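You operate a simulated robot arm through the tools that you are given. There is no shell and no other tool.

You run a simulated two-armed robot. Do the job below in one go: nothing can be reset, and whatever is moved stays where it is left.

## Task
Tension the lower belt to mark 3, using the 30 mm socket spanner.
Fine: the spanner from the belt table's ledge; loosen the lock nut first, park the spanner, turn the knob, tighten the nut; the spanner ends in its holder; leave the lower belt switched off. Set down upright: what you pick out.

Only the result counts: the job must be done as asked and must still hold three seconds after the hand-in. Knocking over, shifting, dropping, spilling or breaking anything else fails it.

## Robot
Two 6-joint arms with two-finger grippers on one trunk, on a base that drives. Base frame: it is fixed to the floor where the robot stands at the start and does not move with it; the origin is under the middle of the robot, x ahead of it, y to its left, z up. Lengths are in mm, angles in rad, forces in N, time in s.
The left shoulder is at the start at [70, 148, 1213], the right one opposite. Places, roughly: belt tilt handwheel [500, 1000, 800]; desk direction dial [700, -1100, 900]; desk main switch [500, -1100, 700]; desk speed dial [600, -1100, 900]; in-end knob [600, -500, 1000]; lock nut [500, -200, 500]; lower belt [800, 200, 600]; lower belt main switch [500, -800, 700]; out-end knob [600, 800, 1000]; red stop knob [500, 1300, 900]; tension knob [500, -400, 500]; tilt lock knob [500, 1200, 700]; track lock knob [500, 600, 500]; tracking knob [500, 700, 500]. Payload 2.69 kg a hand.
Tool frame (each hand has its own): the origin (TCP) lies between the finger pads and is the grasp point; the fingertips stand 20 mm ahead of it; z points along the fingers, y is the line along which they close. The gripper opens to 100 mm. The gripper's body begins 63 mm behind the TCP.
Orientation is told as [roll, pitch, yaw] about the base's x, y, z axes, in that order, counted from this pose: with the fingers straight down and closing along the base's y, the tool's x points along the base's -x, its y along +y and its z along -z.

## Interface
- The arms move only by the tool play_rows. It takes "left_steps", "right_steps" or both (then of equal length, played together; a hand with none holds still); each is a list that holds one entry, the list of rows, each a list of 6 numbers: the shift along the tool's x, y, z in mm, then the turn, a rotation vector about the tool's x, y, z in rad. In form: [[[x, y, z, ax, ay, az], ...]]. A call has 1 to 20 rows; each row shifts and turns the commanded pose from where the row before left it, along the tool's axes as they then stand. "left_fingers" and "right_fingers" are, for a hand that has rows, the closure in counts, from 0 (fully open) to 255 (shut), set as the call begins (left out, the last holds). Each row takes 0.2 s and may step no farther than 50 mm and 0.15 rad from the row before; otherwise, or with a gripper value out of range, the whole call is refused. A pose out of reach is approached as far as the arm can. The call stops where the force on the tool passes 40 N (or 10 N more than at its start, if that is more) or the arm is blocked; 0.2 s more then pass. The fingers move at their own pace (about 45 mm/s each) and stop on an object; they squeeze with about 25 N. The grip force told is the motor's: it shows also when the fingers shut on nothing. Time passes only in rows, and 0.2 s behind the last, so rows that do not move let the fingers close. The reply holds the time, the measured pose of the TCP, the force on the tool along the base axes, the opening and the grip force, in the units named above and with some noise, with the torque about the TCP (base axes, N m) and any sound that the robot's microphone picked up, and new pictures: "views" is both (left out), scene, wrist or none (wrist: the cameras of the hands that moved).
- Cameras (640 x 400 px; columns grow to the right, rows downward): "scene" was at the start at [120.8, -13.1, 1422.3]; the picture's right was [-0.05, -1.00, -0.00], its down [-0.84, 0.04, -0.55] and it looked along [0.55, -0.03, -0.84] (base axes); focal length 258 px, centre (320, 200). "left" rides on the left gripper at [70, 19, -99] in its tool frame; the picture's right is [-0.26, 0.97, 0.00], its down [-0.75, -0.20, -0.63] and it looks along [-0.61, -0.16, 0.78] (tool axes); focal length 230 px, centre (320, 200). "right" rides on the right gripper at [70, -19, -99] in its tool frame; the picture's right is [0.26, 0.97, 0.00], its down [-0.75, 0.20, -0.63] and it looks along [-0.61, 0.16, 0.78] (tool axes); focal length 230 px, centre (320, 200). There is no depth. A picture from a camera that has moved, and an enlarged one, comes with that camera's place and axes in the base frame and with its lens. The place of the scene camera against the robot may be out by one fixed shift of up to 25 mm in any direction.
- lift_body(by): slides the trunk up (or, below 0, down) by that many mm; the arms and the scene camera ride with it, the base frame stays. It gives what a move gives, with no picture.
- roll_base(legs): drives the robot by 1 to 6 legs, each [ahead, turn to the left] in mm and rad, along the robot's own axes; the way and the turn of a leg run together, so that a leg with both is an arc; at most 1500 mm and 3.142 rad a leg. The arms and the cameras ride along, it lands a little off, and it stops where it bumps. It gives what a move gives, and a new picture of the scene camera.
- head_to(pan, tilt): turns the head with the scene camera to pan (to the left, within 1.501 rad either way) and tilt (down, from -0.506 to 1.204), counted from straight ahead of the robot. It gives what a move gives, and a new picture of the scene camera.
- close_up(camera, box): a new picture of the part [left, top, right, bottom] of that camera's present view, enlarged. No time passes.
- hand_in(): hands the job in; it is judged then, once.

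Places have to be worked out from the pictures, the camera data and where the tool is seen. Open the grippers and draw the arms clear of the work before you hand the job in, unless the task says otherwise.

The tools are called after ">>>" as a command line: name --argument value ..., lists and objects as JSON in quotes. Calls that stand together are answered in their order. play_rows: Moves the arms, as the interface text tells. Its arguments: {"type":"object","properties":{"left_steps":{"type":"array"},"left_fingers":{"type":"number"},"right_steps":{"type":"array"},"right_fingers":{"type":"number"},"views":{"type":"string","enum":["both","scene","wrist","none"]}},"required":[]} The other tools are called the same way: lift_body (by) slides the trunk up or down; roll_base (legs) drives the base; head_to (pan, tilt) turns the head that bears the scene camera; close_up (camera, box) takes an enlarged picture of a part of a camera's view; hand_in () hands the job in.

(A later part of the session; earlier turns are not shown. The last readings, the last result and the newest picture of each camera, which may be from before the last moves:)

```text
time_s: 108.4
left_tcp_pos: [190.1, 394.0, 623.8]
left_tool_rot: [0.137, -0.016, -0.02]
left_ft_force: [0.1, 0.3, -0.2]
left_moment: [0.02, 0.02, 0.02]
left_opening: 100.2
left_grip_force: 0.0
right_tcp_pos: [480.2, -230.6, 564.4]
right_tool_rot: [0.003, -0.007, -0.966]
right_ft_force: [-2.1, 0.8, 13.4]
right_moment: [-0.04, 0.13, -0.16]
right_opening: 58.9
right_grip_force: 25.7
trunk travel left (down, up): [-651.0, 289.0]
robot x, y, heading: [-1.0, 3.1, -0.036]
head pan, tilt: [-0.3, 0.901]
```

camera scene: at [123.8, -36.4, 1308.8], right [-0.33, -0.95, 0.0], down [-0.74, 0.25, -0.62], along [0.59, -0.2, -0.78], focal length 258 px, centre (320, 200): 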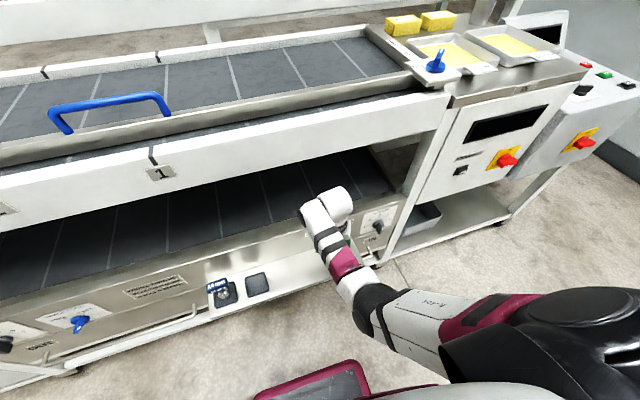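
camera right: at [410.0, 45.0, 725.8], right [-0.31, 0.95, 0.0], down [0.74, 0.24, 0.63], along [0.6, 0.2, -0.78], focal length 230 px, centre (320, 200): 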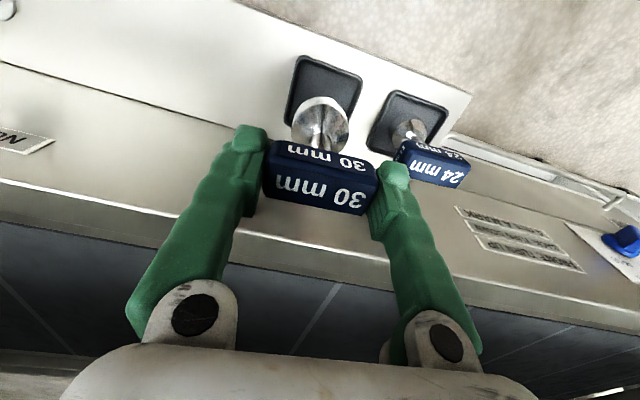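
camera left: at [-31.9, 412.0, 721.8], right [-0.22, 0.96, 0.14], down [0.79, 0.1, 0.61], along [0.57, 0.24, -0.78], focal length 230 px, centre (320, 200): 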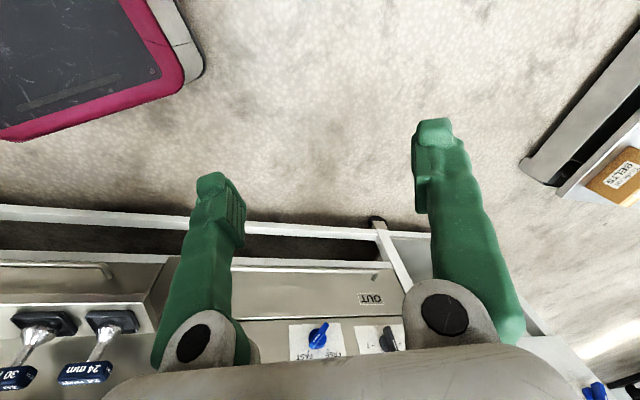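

>>> play_rows --right_steps '[[[0, 0, 0, 0, 0, 0.04], [0, 0, 0, 0, 0, 0.04], [0, 0, 0, 0, 0, 0]]]' --views "none"

>>> play_rows --right_steps '[[[0, 0, 0, 0, 0, 0.03], [0, 0, 0, 0, 0, 0.03], [0, 0, 0, 0, 0, 0]]]' --views "none"

>>> close_up --camera "right" --box '[240, 70, 400, 170]'

```text
time_s: 109.2
left_tcp_pos: [189.9, 392.7, 624.2]
left_tool_rot: [0.136, -0.016, -0.02]
left_ft_force: [-0.4, 0.4, -0.6]
left_moment: [0.02, 0.0, 0.02]
left_opening: 100.2
left_grip_force: 0.1
right_tcp_pos: [480.0, -231.1, 564.2]
right_tool_rot: [0.004, -0.003, -1.044]
right_ft_force: [-3.2, -1.9, 14.0]
right_moment: [-0.09, 0.16, 0.09]
right_opening: 59.2
right_grip_force: 25.2
trunk travel left (down, up): [-651.0, 289.0]
robot x, y, heading: [0.4, -1.7, -0.033]
head pan, tilt: [-0.3, 0.901]
```

```text
time_s: 110.0
left_tcp_pos: [191.0, 392.3, 624.4]
left_tool_rot: [0.138, -0.015, -0.018]
left_ft_force: [0.2, 0.2, 0.3]
left_moment: [0.01, -0.03, -0.03]
left_opening: 100.1
left_grip_force: 0.1
right_tcp_pos: [481.8, -231.5, 564.2]
right_tool_rot: [0.003, -0.003, -1.109]
right_ft_force: [-2.4, -2.3, 10.5]
right_moment: [-0.21, 0.16, 0.05]
right_opening: 59.0
right_grip_force: 24.8
trunk travel left (down, up): [-651.0, 289.0]
robot x, y, heading: [-0.3, -1.9, -0.031]
head pan, tilt: [-0.3, 0.901]
```

```text
4.00 times, centred on (320, 120) of right
camera zoom: at [432.1, -176.6, 662.8], right [0.75, 0.66, 0.0], down [0.51, -0.58, 0.63], along [0.42, -0.47, -0.77], focal length 920 px, centre (320, 520)
```

zoom: 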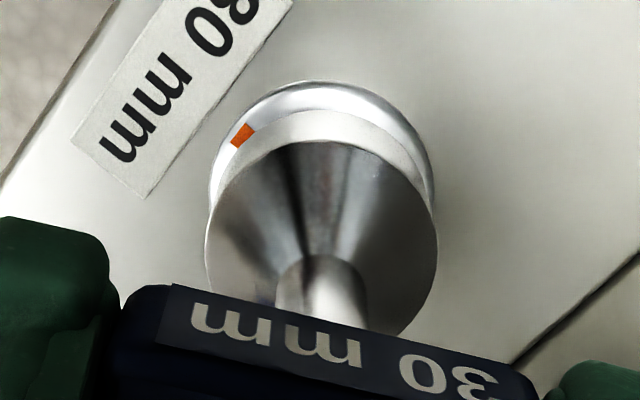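

Torque is still small at yaw -1.11. I lift to inspect where the nut's mark is.

>>> play_rows --right_steps '[[[0, 0, -8, 0, 0, 0], [0, 0, -12, 0, 0, 0], [0, 0, -12, 0, 0, 0], [0, 0, 0, 0, 0, 0]]]' --views "none"

>>> close_up --camera "right" --box '[280, 70, 360, 120]'

>>> close_up --camera "scene" --box '[310, 236, 358, 266]'

```text
time_s: 111.0
left_tcp_pos: [191.8, 391.9, 623.5]
left_tool_rot: [0.14, -0.014, -0.019]
left_ft_force: [-0.6, 0.7, -0.3]
left_moment: [-0.01, 0.0, 0.02]
left_opening: 100.1
left_grip_force: 0.0
right_tcp_pos: [481.3, -231.2, 596.3]
right_tool_rot: [0.002, -0.002, -1.104]
right_ft_force: [-0.3, -0.6, -2.6]
right_moment: [0.02, 0.04, -0.01]
right_opening: 59.4
right_grip_force: 24.9
trunk travel left (down, up): [-651.0, 289.0]
robot x, y, heading: [2.2, 0.6, -0.027]
head pan, tilt: [-0.3, 0.901]
```

```text
8.00 times, centred on (320, 95) of right
camera zoom: at [433.7, -176.0, 694.2], right [0.75, 0.66, 0.0], down [0.52, -0.58, 0.63], along [0.42, -0.47, -0.78], focal length 1841 px, centre (320, 1040)
```

zoom: 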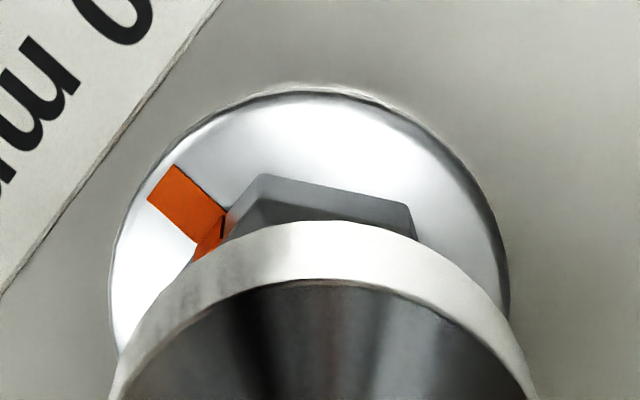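

```text
13.33 times, centred on (334, 251) of scene
camera zoom: at [123.7, -36.2, 1308.8], right [-0.33, -0.95, 0.0], down [-0.74, 0.25, -0.62], along [0.59, -0.2, -0.78], focal length 3435 px, centre (133, -480)
```

zoom: 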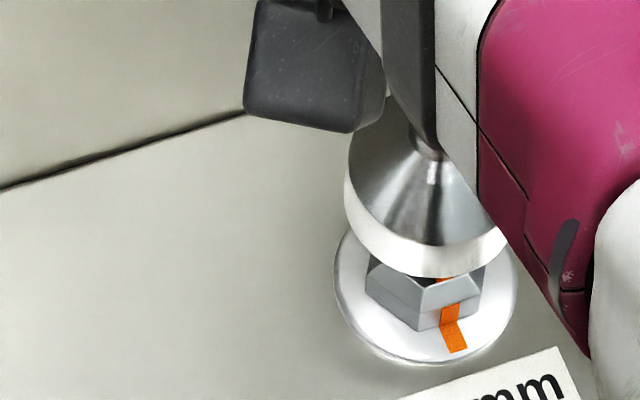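

The nut's mark is back almost in line with the washer's. I reseat and turn further clockwise until real torque builds, to be sure it is tight.

>>> play_rows --right_steps '[[[0, 0, 12, 0, 0, 0], [0, 0, 10, 0, 0, 0], [0, 0, 5, 0, 0, 0], [0, 0, 3, 0, 0, 0], [0, 0, 2, 0, 0, 0], [0, 0, 0, 0, 0, 0]]]' --views "none"

>>> play_rows --right_steps '[[[0, 0, 0, 0, 0, 0.04], [0, 0, 0, 0, 0, 0.04], [0, 0, 0, 0, 0, 0]]]' --views "none"

```text
time_s: 112.4
left_tcp_pos: [191.3, 393.4, 623.7]
left_tool_rot: [0.139, -0.013, -0.018]
left_ft_force: [-1.0, 0.1, 0.3]
left_moment: [0.0, -0.02, 0.03]
left_opening: 100.2
left_grip_force: 0.1
right_tcp_pos: [481.7, -232.6, 564.9]
right_tool_rot: [0.001, -0.004, -1.104]
right_ft_force: [-1.8, 0.7, 2.3]
right_moment: [0.08, 0.24, 0.04]
right_opening: 58.9
right_grip_force: 25.0
trunk travel left (down, up): [-651.0, 289.0]
robot x, y, heading: [2.0, 0.2, -0.032]
head pan, tilt: [-0.3, 0.901]
```

```text
time_s: 113.2
left_tcp_pos: [191.8, 393.2, 623.7]
left_tool_rot: [0.139, -0.015, -0.018]
left_ft_force: [-0.1, 0.1, 0.0]
left_moment: [0.01, 0.0, -0.02]
left_opening: 100.3
left_grip_force: 0.0
right_tcp_pos: [479.9, -231.3, 564.3]
right_tool_rot: [0.002, -0.003, -1.185]
right_ft_force: [-3.4, 1.0, 3.7]
right_moment: [0.06, 0.33, 0.06]
right_opening: 59.3
right_grip_force: 25.0
trunk travel left (down, up): [-651.0, 289.0]
robot x, y, heading: [2.4, 0.2, -0.036]
head pan, tilt: [-0.3, 0.901]
```

>>> play_rows --right_steps '[[[0, 0, 0.8, 0, 0, 0], [0, 0, 0, 0, 0, 0.04], [0, 0, 0, 0, 0, 0.04], [0, 0, 0, 0, 0, 0]]]' --views "none"

>>> close_up --camera "right" --box '[200, 70, 440, 220]'

```text
time_s: 114.2
left_tcp_pos: [189.9, 392.9, 623.9]
left_tool_rot: [0.139, -0.017, -0.018]
left_ft_force: [0.0, 0.1, -0.4]
left_moment: [0.0, -0.04, -0.02]
left_opening: 100.2
left_grip_force: 0.0
right_tcp_pos: [481.3, -231.5, 563.6]
right_tool_rot: [0.003, -0.004, -1.264]
right_ft_force: [-3.9, -0.7, 7.0]
right_moment: [-0.05, 0.29, 0.03]
right_opening: 59.1
right_grip_force: 24.5
trunk travel left (down, up): [-651.0, 289.0]
robot x, y, heading: [-0.2, 1.7, -0.023]
head pan, tilt: [-0.3, 0.901]
```

```text
2.67 times, centred on (320, 145) of right
camera zoom: at [441.6, -170.0, 662.2], right [0.84, 0.54, 0.0], down [0.41, -0.65, 0.63], along [0.34, -0.53, -0.77], focal length 614 px, centre (320, 347)
```

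zoom: 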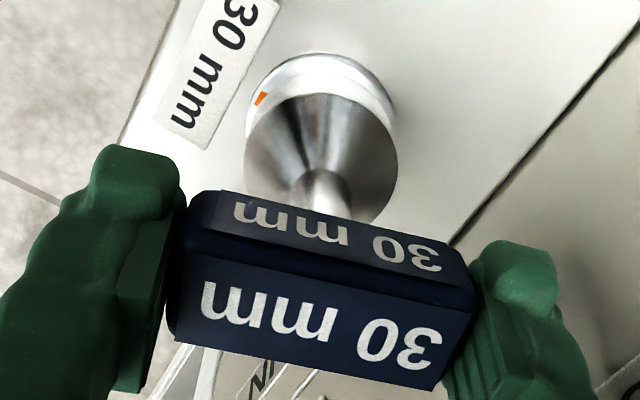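

>>> play_rows --right_steps '[[[0, 0, -8, 0, 0, 0], [0, 0, -12, 0, 0, 0], [0, 0, -12, 0, 0, 0], [0, 0, 0, 0, 0, 0]]]' --views "none"

>>> close_up --camera "right" --box '[280, 70, 360, 120]'

>>> close_up --camera "scene" --box '[310, 236, 358, 266]'

```text
time_s: 115.2
left_tcp_pos: [190.9, 393.4, 623.0]
left_tool_rot: [0.14, -0.014, -0.019]
left_ft_force: [-0.2, -0.5, -0.4]
left_moment: [-0.01, 0.0, 0.04]
left_opening: 100.0
left_grip_force: 0.1
right_tcp_pos: [481.9, -230.3, 595.4]
right_tool_rot: [0.002, -0.001, -1.265]
right_ft_force: [0.2, 0.4, -3.5]
right_moment: [0.0, -0.05, 0.03]
right_opening: 59.0
right_grip_force: 24.7
trunk travel left (down, up): [-651.0, 289.0]
robot x, y, heading: [0.2, 2.5, -0.034]
head pan, tilt: [-0.3, 0.901]
```

```text
8.00 times, centred on (320, 95) of right
camera zoom: at [442.6, -169.6, 693.3], right [0.84, 0.54, 0.0], down [0.42, -0.65, 0.63], along [0.34, -0.53, -0.78], focal length 1841 px, centre (320, 1040)
```

zoom: 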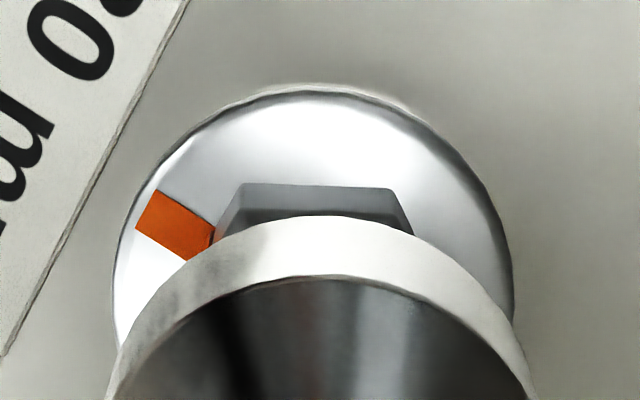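

```text
13.33 times, centred on (334, 251) of scene
camera zoom: at [123.8, -36.3, 1308.8], right [-0.33, -0.95, 0.0], down [-0.74, 0.26, -0.62], along [0.59, -0.2, -0.78], focal length 3435 px, centre (133, -480)
```

zoom: 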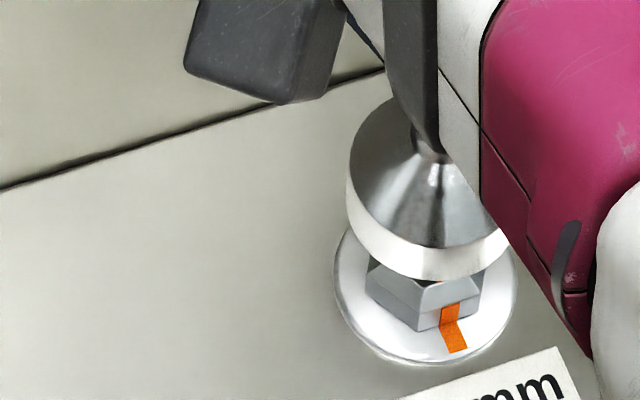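

The nut did not move with the last turn: it has come up against its stop with the orange marks in line. I zoom in tightly to compare the marks.

>>> close_up --camera "scene" --box '[332, 250, 356, 265]'

>>> close_up --camera "right" --box '[290, 85, 322, 105]'

```text
16.00 times, centred on (344, 258) of scene
camera zoom: at [123.8, -36.3, 1308.8], right [-0.33, -0.95, 0.0], down [-0.74, 0.26, -0.62], along [0.59, -0.2, -0.78], focal length 4122 px, centre (-64, -720)
```

zoom: 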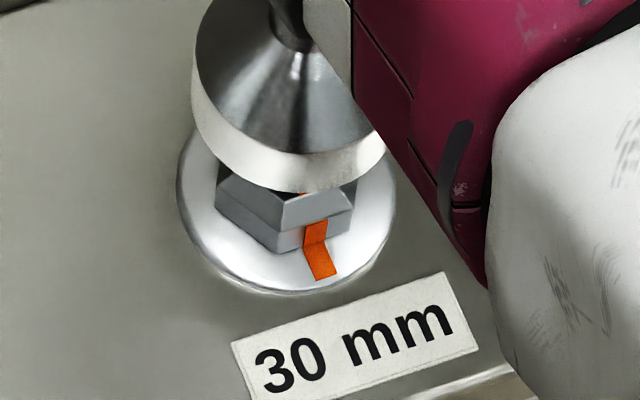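

```text
16.00 times, centred on (306, 95) of right
camera zoom: at [442.6, -169.6, 693.3], right [0.84, 0.54, 0.0], down [0.42, -0.65, 0.63], along [0.34, -0.53, -0.78], focal length 3681 px, centre (544, 1880)
```

zoom: 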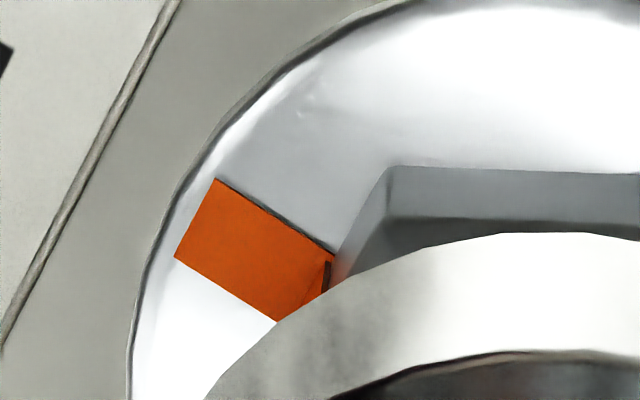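

The seat height (only ~4 mm below first contact) suggests the socket may have been riding on the chamfer and driving the loose nut by friction — its hex may be offset 30° from the handle. I test by turning the spanner in the air to 30° from the earlier orientation (yaw -0.515) and lowering again.

>>> play_rows --right_steps '[[[0, 0, 0, 0, 0, -0.15], [0, 0, 0, 0, 0, -0.15], [0, 0, 0, 0, 0, -0.15], [0, 0, 0, 0, 0, -0.15], [0, 0, 0, 0, 0, -0.15], [0, 0, 0, 0, 0, 0], [0, 0, 10, 0, 0, 0], [0, 0, 0, 0, 0, 0]]]' --views "none"

>>> close_up --camera "right" --box '[280, 70, 360, 120]'

>>> close_up --camera "scene" --box '[310, 236, 358, 266]'

```text
time_s: 117.0
left_tcp_pos: [191.5, 393.5, 622.9]
left_tool_rot: [0.14, -0.015, -0.018]
left_ft_force: [-0.4, 0.8, 0.1]
left_moment: [0.02, 0.04, 0.01]
left_opening: 100.0
left_grip_force: 0.1
right_tcp_pos: [480.7, -231.5, 585.3]
right_tool_rot: [0.0, -0.001, -0.514]
right_ft_force: [-0.2, -0.5, -1.9]
right_moment: [0.0, 0.0, 0.03]
right_opening: 58.7
right_grip_force: 25.4
trunk travel left (down, up): [-651.0, 289.0]
robot x, y, heading: [1.4, -3.5, -0.036]
head pan, tilt: [-0.3, 0.901]
```

```text
8.00 times, centred on (320, 95) of right
camera zoom: at [411.2, -213.1, 682.9], right [0.25, 0.97, 0.0], down [0.75, -0.19, 0.63], along [0.61, -0.16, -0.78], focal length 1841 px, centre (320, 1040)
```

zoom: 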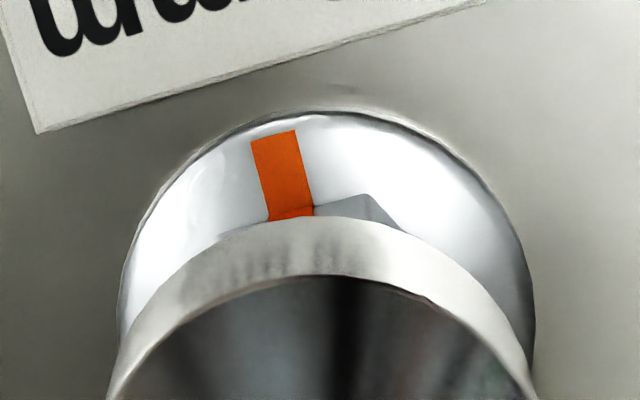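

```text
13.33 times, centred on (334, 251) of scene
camera zoom: at [123.6, -36.3, 1308.8], right [-0.33, -0.95, 0.0], down [-0.74, 0.26, -0.62], along [0.59, -0.2, -0.78], focal length 3435 px, centre (133, -480)
```

zoom: 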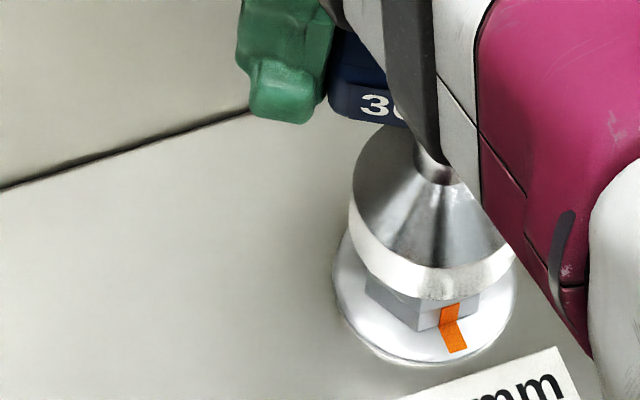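

I shift 1 mm left (+y) and lower in steps with the spanner at the 30° offset.

>>> play_rows --right_steps '[[[0.3, 0.9, 0, 0, 0, 0], [0, 0, 8, 0, 0, 0], [0, 0, 5, 0, 0, 0], [0, 0, 2, 0, 0, 0], [0, 0, 2, 0, 0, 0], [0, 0, 0, 0, 0, 0]]]' --views "none"

>>> play_rows --right_steps '[[[0, 0, 2, 0, 0, 0], [0, 0, 2, 0, 0, 0], [0, 0, 1, 0, 0, 0], [0, 0, 0, 0, 0, 0]]]' --views "none"

```text
time_s: 118.4
left_tcp_pos: [190.9, 393.2, 624.3]
left_tool_rot: [0.141, -0.013, -0.019]
left_ft_force: [0.0, 0.3, 0.0]
left_moment: [0.03, -0.01, -0.01]
left_opening: 100.0
left_grip_force: 0.1
right_tcp_pos: [480.9, -230.2, 568.1]
right_tool_rot: [-0.001, -0.003, -0.515]
right_ft_force: [-0.5, 0.3, -2.0]
right_moment: [-0.01, 0.0, 0.05]
right_opening: 59.2
right_grip_force: 25.1
trunk travel left (down, up): [-651.0, 289.0]
robot x, y, heading: [0.4, -4.0, -0.033]
head pan, tilt: [-0.3, 0.901]
```

```text
time_s: 119.4
left_tcp_pos: [190.6, 392.7, 622.7]
left_tool_rot: [0.139, -0.014, -0.019]
left_ft_force: [0.5, 0.2, -0.1]
left_moment: [0.01, -0.02, -0.01]
left_opening: 99.9
left_grip_force: 0.1
right_tcp_pos: [481.2, -231.3, 563.2]
right_tool_rot: [-0.001, -0.002, -0.514]
right_ft_force: [-1.0, 0.4, -2.1]
right_moment: [0.02, 0.01, -0.01]
right_opening: 59.4
right_grip_force: 24.7
trunk travel left (down, up): [-651.0, 289.0]
robot x, y, heading: [2.5, -2.3, -0.031]
head pan, tilt: [-0.3, 0.901]
```

No contact at 563 now — it is going deeper than before. I continue lowering.

>>> play_rows --right_steps '[[[0, 0, 2, 0, 0, 0], [0, 0, 2, 0, 0, 0], [0, 0, 0, 0, 0, 0]]]' --views "none"

>>> play_rows --right_steps '[[[0, 0, 2, 0, 0, 0], [0, 0, 2, 0, 0, 0], [0, 0, 0, 0, 0, 0]]]' --views "none"

```text
time_s: 120.2
left_tcp_pos: [192.4, 392.3, 623.5]
left_tool_rot: [0.14, -0.013, -0.02]
left_ft_force: [-0.8, -0.1, -0.1]
left_moment: [-0.02, 0.0, 0.01]
left_opening: 99.8
left_grip_force: 0.0
right_tcp_pos: [482.0, -229.3, 557.6]
right_tool_rot: [-0.001, -0.002, -0.515]
right_ft_force: [0.4, 0.0, -2.0]
right_moment: [-0.03, 0.0, 0.01]
right_opening: 59.2
right_grip_force: 24.5
trunk travel left (down, up): [-651.0, 289.0]
robot x, y, heading: [-0.3, 0.6, -0.033]
head pan, tilt: [-0.3, 0.901]
```

```text
time_s: 121.0
left_tcp_pos: [191.4, 391.7, 623.5]
left_tool_rot: [0.14, -0.013, -0.019]
left_ft_force: [0.3, -1.0, -0.8]
left_moment: [0.02, 0.0, -0.02]
left_opening: 99.9
left_grip_force: 0.1
right_tcp_pos: [482.0, -230.5, 554.2]
right_tool_rot: [0.0, 0.0, -0.515]
right_ft_force: [-0.3, 0.7, -2.3]
right_moment: [0.01, 0.02, -0.02]
right_opening: 58.8
right_grip_force: 25.1
trunk travel left (down, up): [-651.0, 289.0]
robot x, y, heading: [1.7, -0.5, -0.03]
head pan, tilt: [-0.3, 0.901]
```

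The spanner now drops fully over the nut — the hex is indeed offset 30°. I lower until it seats.

>>> play_rows --right_steps '[[[0, 0, 2, 0, 0, 0], [0, 0, 2, 0, 0, 0], [0, 0, 0, 0, 0, 0]]]' --views "none"

>>> play_rows --right_steps '[[[0, 0, 1.5, 0, 0, 0], [0, 0, 1.5, 0, 0, 0], [0, 0, 0, 0, 0, 0]]]' --views "none"

```text
time_s: 121.8
left_tcp_pos: [190.0, 392.8, 623.3]
left_tool_rot: [0.137, -0.016, -0.019]
left_ft_force: [-0.6, -0.3, -0.3]
left_moment: [-0.03, -0.01, 0.0]
left_opening: 100.0
left_grip_force: 0.0
right_tcp_pos: [481.8, -228.2, 553.2]
right_tool_rot: [0.002, -0.006, -0.513]
right_ft_force: [-0.6, -0.2, 9.7]
right_moment: [0.13, 0.21, 0.03]
right_opening: 58.8
right_grip_force: 25.3
trunk travel left (down, up): [-651.0, 289.0]
robot x, y, heading: [2.7, -3.1, -0.028]
head pan, tilt: [-0.3, 0.901]
```

```text
time_s: 122.6
left_tcp_pos: [189.4, 394.5, 623.5]
left_tool_rot: [0.137, -0.017, -0.019]
left_ft_force: [0.3, 0.5, -1.3]
left_moment: [-0.01, 0.01, 0.0]
left_opening: 99.9
left_grip_force: 0.1
right_tcp_pos: [481.3, -229.8, 552.7]
right_tool_rot: [0.001, -0.012, -0.514]
right_ft_force: [2.9, -2.0, 28.7]
right_moment: [0.01, 0.26, 0.01]
right_opening: 59.1
right_grip_force: 25.3
trunk travel left (down, up): [-651.0, 289.0]
robot x, y, heading: [-0.5, 2.1, -0.029]
head pan, tilt: [-0.3, 0.901]
```

Seated firmly at z≈553. I relieve the press, then turn clockwise in small steps and watch the torque.

>>> play_rows --right_steps '[[[0, 0, -2.5, 0, 0, 0], [0, 0, 0, 0, 0, 0.03], [0, 0, 0, 0, 0, 0.03], [0, 0, 0, 0, 0, 0]]]' --views "none"

>>> play_rows --right_steps '[[[0, 0, 0, 0, 0, 0.03], [0, 0, 0, 0, 0, 0.03], [0, 0, 0, 0, 0, 0]]]' --views "none"

```text
time_s: 123.6
left_tcp_pos: [190.1, 394.1, 622.7]
left_tool_rot: [0.139, -0.02, -0.019]
left_ft_force: [0.2, 0.0, -0.2]
left_moment: [-0.01, 0.0, 0.03]
left_opening: 99.8
left_grip_force: 0.0
right_tcp_pos: [479.6, -229.6, 552.6]
right_tool_rot: [0.001, -0.006, -0.575]
right_ft_force: [4.3, -2.9, 21.6]
right_moment: [-0.17, -0.05, 0.31]
right_opening: 59.0
right_grip_force: 24.7
trunk travel left (down, up): [-651.0, 289.0]
robot x, y, heading: [0.6, -0.4, -0.033]
head pan, tilt: [-0.3, 0.901]
```

```text
time_s: 124.4
left_tcp_pos: [189.2, 393.4, 623.5]
left_tool_rot: [0.137, -0.015, -0.02]
left_ft_force: [-0.2, -0.2, -0.4]
left_moment: [-0.02, -0.01, -0.01]
left_opening: 100.2
left_grip_force: 0.1
right_tcp_pos: [480.5, -230.1, 552.2]
right_tool_rot: [0.0, -0.006, -0.636]
right_ft_force: [3.1, -4.7, 21.1]
right_moment: [-0.18, 0.04, 0.27]
right_opening: 59.2
right_grip_force: 24.9
trunk travel left (down, up): [-651.0, 289.0]
robot x, y, heading: [2.4, 1.7, -0.028]
head pan, tilt: [-0.3, 0.901]
```

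Torque +0.3 N·m is now resisting. I look at the block in the grip and the nut before going on.

>>> close_up --camera "right" --box '[200, 70, 440, 220]'

>>> close_up --camera "scene" --box '[310, 236, 358, 266]'

```text
2.67 times, centred on (320, 145) of right
camera zoom: at [412.9, -203.7, 650.6], right [0.37, 0.93, 0.0], down [0.72, -0.28, 0.64], along [0.59, -0.23, -0.77], focal length 614 px, centre (320, 347)
```

zoom: 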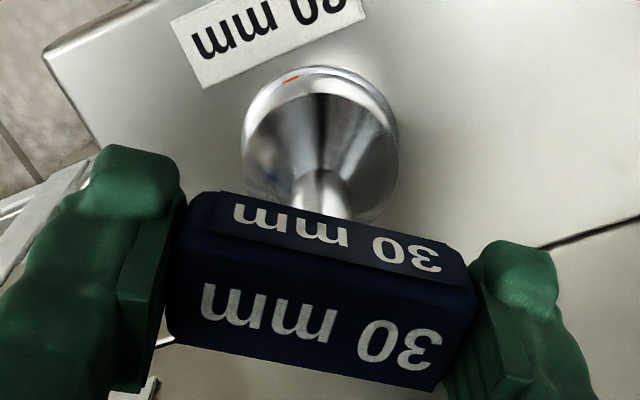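

```text
13.33 times, centred on (334, 251) of scene
camera zoom: at [120.3, -35.1, 1309.2], right [-0.33, -0.95, 0.0], down [-0.74, 0.25, -0.62], along [0.59, -0.2, -0.78], focal length 3435 px, centre (133, -480)
```

zoom: 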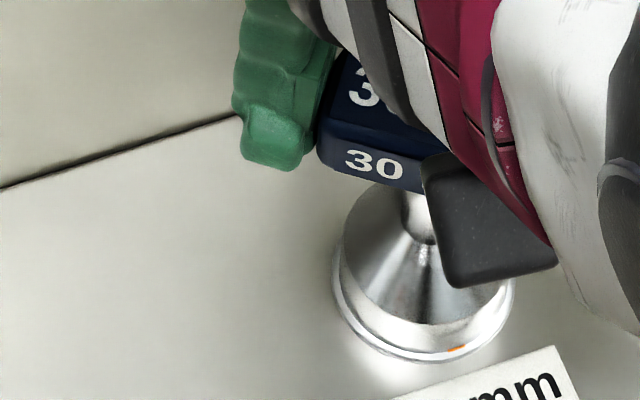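

It is fully seated now. I relieve the press a bit and keep turning clockwise, watching for the torque to rise.

>>> play_rows --right_steps '[[[0, 0, -1.5, 0, 0, 0], [0, 0, 0, 0, 0, 0.03], [0, 0, 0, 0, 0, 0.03], [0, 0, 0, 0, 0, 0]]]' --views "none"

>>> play_rows --right_steps '[[[0, 0, 0, 0, 0, 0.03], [0, 0, 0, 0, 0, 0.03], [0, 0, 0, 0, 0, 0]]]' --views "none"

```text
time_s: 125.4
left_tcp_pos: [190.3, 392.8, 623.6]
left_tool_rot: [0.14, -0.016, -0.018]
left_ft_force: [0.1, 0.0, 0.8]
left_moment: [-0.01, 0.04, -0.02]
left_opening: 100.1
left_grip_force: 0.1
right_tcp_pos: [481.8, -230.8, 552.0]
right_tool_rot: [0.001, -0.006, -0.696]
right_ft_force: [7.4, -8.4, 13.7]
right_moment: [-0.28, -0.15, 0.64]
right_opening: 59.2
right_grip_force: 24.7
trunk travel left (down, up): [-651.0, 289.0]
robot x, y, heading: [0.2, 1.2, -0.028]
head pan, tilt: [-0.3, 0.901]
```

```text
time_s: 126.2
left_tcp_pos: [190.4, 392.7, 624.1]
left_tool_rot: [0.135, -0.016, -0.02]
left_ft_force: [-0.2, -0.3, -0.4]
left_moment: [-0.03, 0.01, -0.02]
left_opening: 100.1
left_grip_force: 0.0
right_tcp_pos: [480.0, -229.4, 552.1]
right_tool_rot: [0.002, -0.003, -0.756]
right_ft_force: [1.9, -5.4, 11.7]
right_moment: [-0.11, -0.09, 1.32]
right_opening: 60.0
right_grip_force: 25.0
trunk travel left (down, up): [-651.0, 289.0]
robot x, y, heading: [0.9, -3.2, -0.034]
head pan, tilt: [-0.3, 0.901]
```

Torque has climbed to 1.3 N·m: the nut is now really being tightened. One more small increment.

>>> play_rows --right_steps '[[[0, 0, 0, 0, 0, 0.03], [0, 0, 0, 0, 0, 0.02], [0, 0, 0, 0, 0, 0]]]' --views "none"

>>> close_up --camera "right" --box '[200, 70, 440, 220]'

```text
time_s: 127.0
left_tcp_pos: [190.3, 392.9, 624.6]
left_tool_rot: [0.138, -0.015, -0.019]
left_ft_force: [0.2, 0.3, -0.6]
left_moment: [0.02, 0.0, 0.01]
left_opening: 100.1
left_grip_force: 0.1
right_tcp_pos: [480.3, -230.6, 551.9]
right_tool_rot: [0.0, -0.002, -0.805]
right_ft_force: [-1.7, -2.2, 5.5]
right_moment: [-0.25, 0.04, 1.68]
right_opening: 61.0
right_grip_force: 24.5
trunk travel left (down, up): [-651.0, 289.0]
robot x, y, heading: [1.9, -1.7, -0.031]
head pan, tilt: [-0.3, 0.901]
```

```text
2.67 times, centred on (320, 145) of right
camera zoom: at [418.1, -192.2, 650.6], right [0.52, 0.86, 0.0], down [0.66, -0.4, 0.63], along [0.54, -0.33, -0.78], focal length 614 px, centre (320, 347)
```

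zoom: 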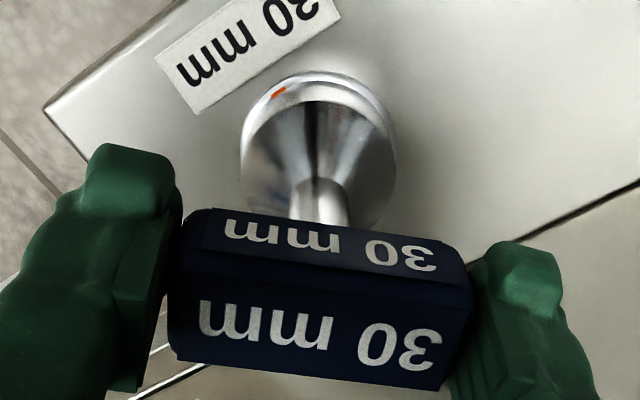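

1.7 N·m now and the handle begins to twist slightly in the pads. I add one more small turn to see whether the torque still rises (nut at its stop).

>>> play_rows --right_steps '[[[0, 0, 0, 0, 0, 0.025], [0, 0, 0, 0, 0, 0.025], [0, 0, 0, 0, 0, 0]]]' --views "none"

```text
time_s: 127.8
left_tcp_pos: [190.8, 392.4, 624.3]
left_tool_rot: [0.141, -0.017, -0.02]
left_ft_force: [0.3, -0.1, -0.2]
left_moment: [0.02, -0.03, -0.01]
left_opening: 100.0
left_grip_force: 0.1
right_tcp_pos: [481.2, -230.4, 552.0]
right_tool_rot: [0.001, -0.003, -0.855]
right_ft_force: [-2.3, -2.7, 3.8]
right_moment: [-0.14, 0.03, 1.67]
right_opening: 61.9
right_grip_force: 25.0
trunk travel left (down, up): [-651.0, 289.0]
robot x, y, heading: [3.9, -1.3, -0.035]
head pan, tilt: [-0.3, 0.901]
```

Torque saturates at ~1.67 N·m with the handle twisting in the pads, so the nut is hard against its stop. I unwind the twist (about 0.1 rad, within the handle's twist), then lift off.

>>> play_rows --right_steps '[[[0, 0, 0, 0, 0, -0.03], [0, 0, 0, 0, 0, -0.03], [0, 0, 0, 0, 0, -0.03], [0, 0, 0, 0, 0, 0]]]' --views "none"

```text
time_s: 128.8
left_tcp_pos: [190.0, 393.0, 624.8]
left_tool_rot: [0.138, -0.016, -0.018]
left_ft_force: [-0.6, 0.6, 0.1]
left_moment: [-0.04, 0.01, 0.01]
left_opening: 100.1
left_grip_force: 0.1
right_tcp_pos: [479.8, -230.6, 552.5]
right_tool_rot: [0.002, -0.003, -0.766]
right_ft_force: [-3.3, 1.9, 1.3]
right_moment: [0.18, -0.05, -0.07]
right_opening: 62.1
right_grip_force: 24.8
trunk travel left (down, up): [-651.0, 289.0]
robot x, y, heading: [2.8, -0.1, -0.031]
head pan, tilt: [-0.3, 0.901]
```

Torque is relaxed to zero. I lift the spanner straight up off the nut.

>>> play_rows --right_steps '[[[0, 0, -5, 0, 0, 0], [0, 0, -8, 0, 0, 0], [0, 0, -10, 0, 0, 0], [0, 0, -12, 0, 0, 0], [0, 0, -10, 0, 0, 0], [0, 0, -10, 0, 0, 0], [0, 0, -10, 0, 0, 0], [0, 0, 0, 0, 0, 0]]]' --views "wrist"

>>> close_up --camera "scene" --box '[310, 236, 358, 266]'

>>> close_up --camera "right" --box '[200, 60, 440, 210]'

```text
time_s: 130.6
left_tcp_pos: [191.4, 392.5, 624.3]
left_tool_rot: [0.14, -0.014, -0.018]
left_ft_force: [0.2, 1.0, -0.2]
left_moment: [0.0, -0.01, 0.02]
left_opening: 100.0
left_grip_force: 0.1
right_tcp_pos: [481.6, -230.0, 617.1]
right_tool_rot: [0.0, -0.001, -0.764]
right_ft_force: [0.0, 0.7, -2.5]
right_moment: [-0.02, -0.02, 0.02]
right_opening: 61.4
right_grip_force: 24.7
trunk travel left (down, up): [-651.0, 289.0]
robot x, y, heading: [4.0, -0.8, -0.032]
head pan, tilt: [-0.3, 0.901]
camera right: at [417.9, -196.2, 715.2], right [0.48, 0.88, 0.0], down [0.68, -0.37, 0.63], along [0.55, -0.31, -0.78], focal length 230 px, centre (320, 200)
```

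right: 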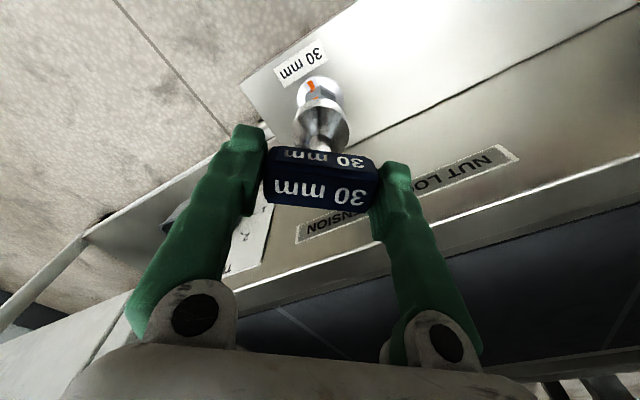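

```text
13.33 times, centred on (334, 251) of scene
camera zoom: at [124.0, -36.6, 1308.8], right [-0.33, -0.95, 0.0], down [-0.74, 0.26, -0.62], along [0.59, -0.2, -0.78], focal length 3435 px, centre (133, -480)
```

zoom: 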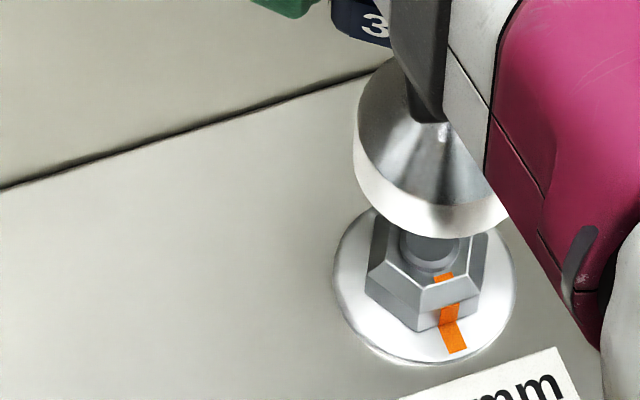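

```text
2.67 times, centred on (320, 135) of right
camera zoom: at [417.9, -196.2, 715.2], right [0.48, 0.88, 0.0], down [0.68, -0.37, 0.63], along [0.55, -0.31, -0.78], focal length 614 px, centre (320, 373)
```

zoom: 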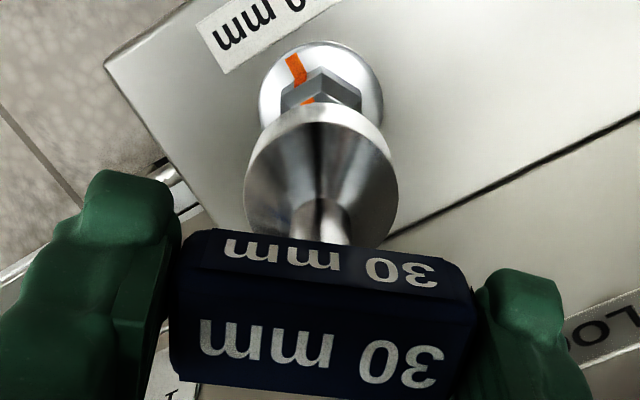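

The marks look aligned. I zoom closely on the witness mark to confirm.

>>> close_up --camera "scene" --box '[336, 252, 352, 262]'

>>> close_up --camera "right" --box '[290, 70, 354, 110]'

```text
16.00 times, centred on (344, 257) of scene
camera zoom: at [124.0, -36.6, 1308.8], right [-0.33, -0.95, 0.0], down [-0.74, 0.26, -0.62], along [0.59, -0.2, -0.78], focal length 4122 px, centre (-64, -712)
```

zoom: 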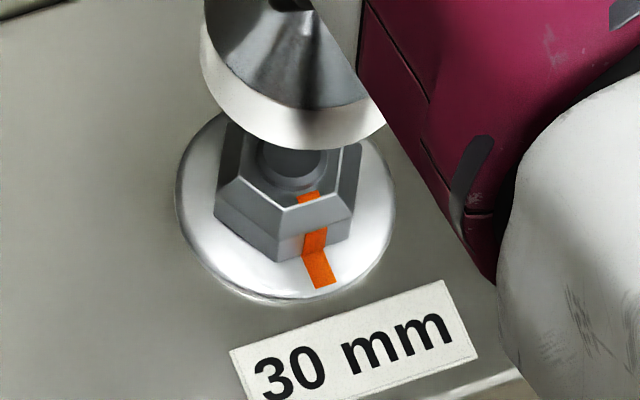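

```text
10.00 times, centred on (322, 90) of right
camera zoom: at [417.9, -196.2, 715.2], right [0.48, 0.88, 0.0], down [0.68, -0.37, 0.63], along [0.55, -0.31, -0.78], focal length 2301 px, centre (300, 1300)
```

zoom: 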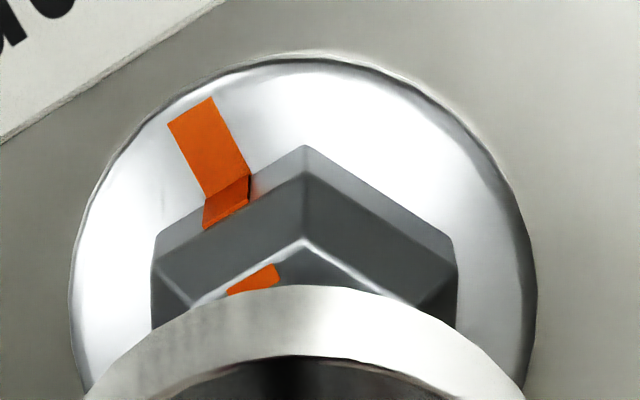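

The witness marks line up exactly and the nut is tight. Now I take the spanner back: raise, turn to yaw -0.56, draw back to [451, -184].

>>> play_rows --right_steps '[[[0, 0, -6, 0, 0, -0.1], [0, 0, -7, 0, 0, -0.1], [25, 11, 0, 0, 0, 0], [25.5, 11.5, 0, 0, 0, 0], [0, 0, 0, 0, 0, 0]]]' --views "none"

>>> roll_base --legs '[[0, 0.52]]'

```text
time_s: 131.8
left_tcp_pos: [190.6, 391.1, 624.0]
left_tool_rot: [0.14, -0.012, -0.019]
left_ft_force: [0.1, 0.7, -0.8]
left_moment: [0.02, -0.03, 0.01]
left_opening: 100.0
left_grip_force: 0.0
right_tcp_pos: [450.9, -185.4, 630.3]
right_tool_rot: [0.0, -0.001, -0.565]
right_ft_force: [0.7, -0.3, -2.3]
right_moment: [-0.01, 0.0, 0.0]
right_opening: 61.0
right_grip_force: 25.0
trunk travel left (down, up): [-651.0, 289.0]
robot x, y, heading: [0.6, -2.7, -0.033]
head pan, tilt: [-0.3, 0.901]
```

```text
time_s: 133.6
left_tcp_pos: [-22.7, 436.2, 624.3]
left_tool_rot: [0.138, -0.016, 0.486]
left_ft_force: [0.0, 0.1, 0.1]
left_moment: [-0.02, 0.0, 0.0]
left_opening: 99.9
left_grip_force: 0.0
right_tcp_pos: [484.1, 55.4, 630.1]
right_tool_rot: [0.001, -0.003, -0.062]
right_ft_force: [0.0, -0.3, -2.5]
right_moment: [0.03, -0.05, -0.01]
right_opening: 61.3
right_grip_force: 25.4
trunk travel left (down, up): [-651.0, 289.0]
robot x, y, heading: [1.3, 2.2, 0.468]
head pan, tilt: [-0.3, 0.901]
camera scene: at [121.2, 25.8, 1308.8], right [0.17, -0.98, 0.0], down [-0.77, -0.14, -0.62], along [0.61, 0.11, -0.78], focal length 258 px, centre (320, 200)
```

scene: 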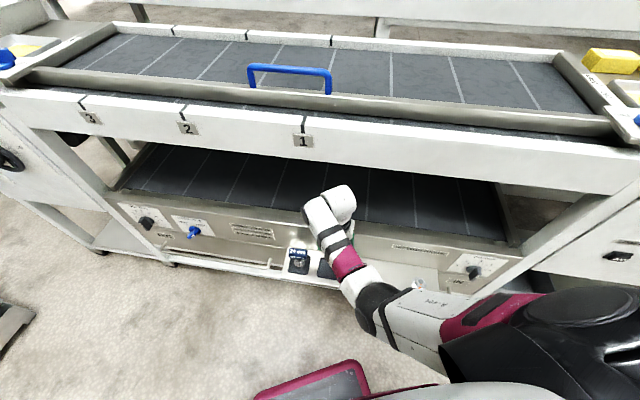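

I shift over the tray and lower partway, then check the socket against the tray.

>>> play_rows --right_steps '[[[5.1, 12.5, 0, 0, 0, -0.02], [0, 0, 20, 0, 0, 0], [0, 0, 20, 0, 0, 0], [0, 0, 0, 0, 0, 0]]]' --views "none"

>>> close_up --camera "right" --box '[200, 40, 440, 190]'

>>> close_up --camera "right" --box '[200, 90, 440, 240]'

```text
time_s: 134.6
left_tcp_pos: [-22.9, 435.2, 622.6]
left_tool_rot: [0.137, -0.015, 0.485]
left_ft_force: [-0.6, -0.2, 1.2]
left_moment: [-0.03, 0.0, -0.02]
left_opening: 99.9
left_grip_force: 0.0
right_tcp_pos: [480.2, 69.0, 590.0]
right_tool_rot: [0.0, -0.001, -0.04]
right_ft_force: [0.4, -1.2, -2.5]
right_moment: [-0.01, 0.0, 0.03]
right_opening: 61.0
right_grip_force: 24.7
trunk travel left (down, up): [-651.0, 289.0]
robot x, y, heading: [1.5, -0.6, 0.473]
head pan, tilt: [-0.3, 0.901]
```

```text
2.67 times, centred on (320, 115) of right
camera zoom: at [408.6, 52.4, 689.6], right [-0.22, 0.98, 0.0], down [0.76, 0.17, 0.63], along [0.62, 0.14, -0.78], focal length 614 px, centre (320, 427)
```

zoom: 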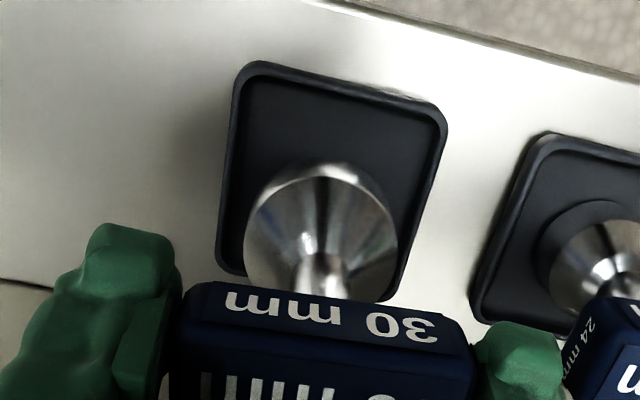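

```text
2.67 times, centred on (320, 165) of right
camera zoom: at [408.6, 52.4, 689.6], right [-0.22, 0.98, 0.0], down [0.76, 0.17, 0.63], along [0.62, 0.14, -0.78], focal length 614 px, centre (320, 293)
```

zoom: 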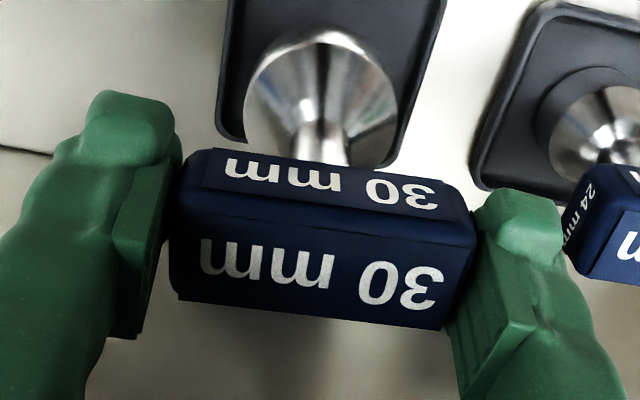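

Alignment with the tray is good; I nudge 0.5 mm and lower, the last part in small steps.

>>> play_rows --right_steps '[[[0, 0.5, 10, 0, 0, 0], [0, 0, 10, 0, 0, 0], [0, 0, 5, 0, 0, 0], [0, 0, 2, 0, 0, 0], [0, 0, 0, 0, 0, 0]]]' --views "none"

>>> play_rows --right_steps '[[[0, 0, 1.5, 0, 0, 0], [0, 0, 1.5, 0, 0, 0], [0, 0, 0, 0, 0, 0]]]' --views "none"

```text
time_s: 135.8
left_tcp_pos: [-23.4, 434.6, 624.1]
left_tool_rot: [0.138, -0.014, 0.485]
left_ft_force: [0.1, -0.5, 0.0]
left_moment: [0.0, 0.01, -0.06]
left_opening: 100.0
left_grip_force: 0.0
right_tcp_pos: [479.5, 68.1, 563.9]
right_tool_rot: [-0.001, -0.003, -0.04]
right_ft_force: [-0.5, -0.7, -1.7]
right_moment: [0.0, -0.01, -0.01]
right_opening: 60.9
right_grip_force: 25.2
trunk travel left (down, up): [-651.0, 289.0]
robot x, y, heading: [6.3, -1.5, 0.472]
head pan, tilt: [-0.3, 0.901]
```

```text
time_s: 136.6
left_tcp_pos: [-22.4, 435.9, 623.2]
left_tool_rot: [0.138, -0.014, 0.485]
left_ft_force: [0.1, -0.3, 0.0]
left_moment: [-0.03, 0.03, -0.01]
left_opening: 99.7
left_grip_force: 0.1
right_tcp_pos: [480.3, 67.0, 559.3]
right_tool_rot: [0.001, -0.001, -0.04]
right_ft_force: [-0.3, -1.2, -3.0]
right_moment: [-0.01, 0.02, 0.02]
right_opening: 61.1
right_grip_force: 24.5
trunk travel left (down, up): [-651.0, 289.0]
robot x, y, heading: [0.3, 3.1, 0.476]
head pan, tilt: [-0.3, 0.901]
```

>>> play_rows --right_steps '[[[0, 0, 1, 0, 0, 0], [0, 0, 1, 0, 0, 0], [0, 0, 0, 0, 0, 0]]]' --views "none"

>>> play_rows --right_steps '[[[0, 0, 1, 0, 0, 0], [0, 0, 0, 0, 0, 0]]]' --views "none"

```text
time_s: 137.4
left_tcp_pos: [-22.7, 435.3, 623.7]
left_tool_rot: [0.137, -0.016, 0.484]
left_ft_force: [1.0, 0.2, 0.5]
left_moment: [-0.01, 0.02, -0.02]
left_opening: 99.8
left_grip_force: 0.0
right_tcp_pos: [479.4, 68.1, 557.5]
right_tool_rot: [0.001, -0.001, -0.04]
right_ft_force: [0.1, -0.6, -2.5]
right_moment: [0.03, 0.02, 0.04]
right_opening: 60.6
right_grip_force: 25.3
trunk travel left (down, up): [-651.0, 289.0]
robot x, y, heading: [2.5, 1.8, 0.478]
head pan, tilt: [-0.3, 0.901]
```

```text
time_s: 138.0
left_tcp_pos: [-23.0, 434.6, 622.9]
left_tool_rot: [0.138, -0.013, 0.484]
left_ft_force: [-0.2, 0.4, -0.6]
left_moment: [0.02, 0.0, -0.02]
left_opening: 99.9
left_grip_force: 0.1
right_tcp_pos: [479.9, 68.3, 557.0]
right_tool_rot: [0.001, -0.002, -0.039]
right_ft_force: [-0.2, -0.4, -1.7]
right_moment: [0.0, -0.01, 0.01]
right_opening: 60.4
right_grip_force: 25.4
trunk travel left (down, up): [-651.0, 289.0]
robot x, y, heading: [-0.8, -1.3, 0.474]
head pan, tilt: [-0.3, 0.901]
```

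>>> play_rows --right_steps '[[[0, 0, 0.7, 0, 0, 0], [0, 0, 0.7, 0, 0, 0], [0, 0, 0, 0, 0, 0]]]' --views "none"

>>> play_rows --right_steps '[[[0, 0, 0.7, 0, 0, 0], [0, 0, 0, 0, 0, 0]]]' --views "none"

```text
time_s: 138.8
left_tcp_pos: [-23.0, 433.8, 624.0]
left_tool_rot: [0.136, -0.013, 0.486]
left_ft_force: [-0.2, -0.3, 0.6]
left_moment: [0.0, -0.03, 0.02]
left_opening: 99.9
left_grip_force: 0.1
right_tcp_pos: [478.7, 68.4, 557.2]
right_tool_rot: [0.0, -0.006, -0.041]
right_ft_force: [1.0, -0.5, 4.2]
right_moment: [-0.09, 0.09, 0.04]
right_opening: 60.8
right_grip_force: 24.8
trunk travel left (down, up): [-651.0, 289.0]
robot x, y, heading: [1.2, 0.4, 0.476]
head pan, tilt: [-0.3, 0.901]
```

```text
time_s: 139.4
left_tcp_pos: [-22.7, 435.1, 623.7]
left_tool_rot: [0.138, -0.017, 0.484]
left_ft_force: [-0.2, -0.3, 0.4]
left_moment: [-0.01, -0.01, 0.0]
left_opening: 99.9
left_grip_force: 0.1
right_tcp_pos: [479.3, 68.6, 557.3]
right_tool_rot: [0.001, -0.007, -0.039]
right_ft_force: [3.0, -4.0, 15.4]
right_moment: [-0.26, 0.13, 0.07]
right_opening: 60.4
right_grip_force: 24.6
trunk travel left (down, up): [-651.0, 289.0]
robot x, y, heading: [4.1, -3.3, 0.475]
head pan, tilt: [-0.3, 0.901]
```

It stands on the tray floor (z≈557). I ease off and open to 80 mm.

>>> play_rows --right_steps '[[[0, 0, -0.9, 0, 0, 0], [0, 0, 0, 0, 0, 0]]]' --views "none"

>>> play_rows --right_steps '[[[0, 0, 0, 0, 0, 0], [0, 0, 0, 0, 0, 0], [0, 0, 0, 0, 0, 0], [0, 0, 0, 0, 0, 0]]]' --right_fingers 51 --views "wrist"

```text
time_s: 140.0
left_tcp_pos: [-23.6, 434.7, 623.6]
left_tool_rot: [0.138, -0.017, 0.485]
left_ft_force: [0.3, 0.0, -0.2]
left_moment: [0.0, 0.01, 0.0]
left_opening: 99.9
left_grip_force: 0.1
right_tcp_pos: [479.4, 68.5, 556.6]
right_tool_rot: [0.0, -0.005, -0.04]
right_ft_force: [4.8, -3.0, 12.7]
right_moment: [-0.24, -0.12, 0.08]
right_opening: 60.7
right_grip_force: 25.1
trunk travel left (down, up): [-651.0, 289.0]
robot x, y, heading: [2.0, -0.2, 0.474]
head pan, tilt: [-0.3, 0.901]
```

```text
time_s: 141.0
left_tcp_pos: [-23.2, 435.0, 623.0]
left_tool_rot: [0.138, -0.014, 0.485]
left_ft_force: [-0.4, -0.3, -0.5]
left_moment: [0.04, 0.02, -0.01]
left_opening: 100.1
left_grip_force: 0.1
right_tcp_pos: [479.6, 69.2, 557.9]
right_tool_rot: [0.001, -0.002, -0.04]
right_ft_force: [0.2, 0.8, 0.8]
right_moment: [0.0, 0.03, -0.04]
right_opening: 80.1
right_grip_force: 0.1
trunk travel left (down, up): [-651.0, 289.0]
robot x, y, heading: [1.6, 2.7, 0.476]
head pan, tilt: [-0.3, 0.901]
camera right: at [408.1, 53.0, 654.6], right [-0.22, 0.98, 0.0], down [0.76, 0.17, 0.63], along [0.62, 0.14, -0.78], focal length 230 px, centre (320, 200)
```

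right: 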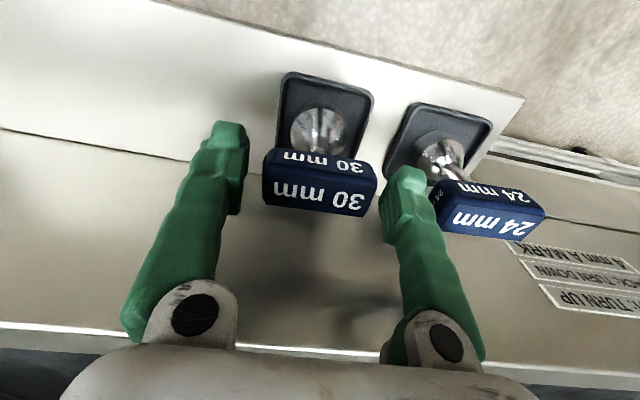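

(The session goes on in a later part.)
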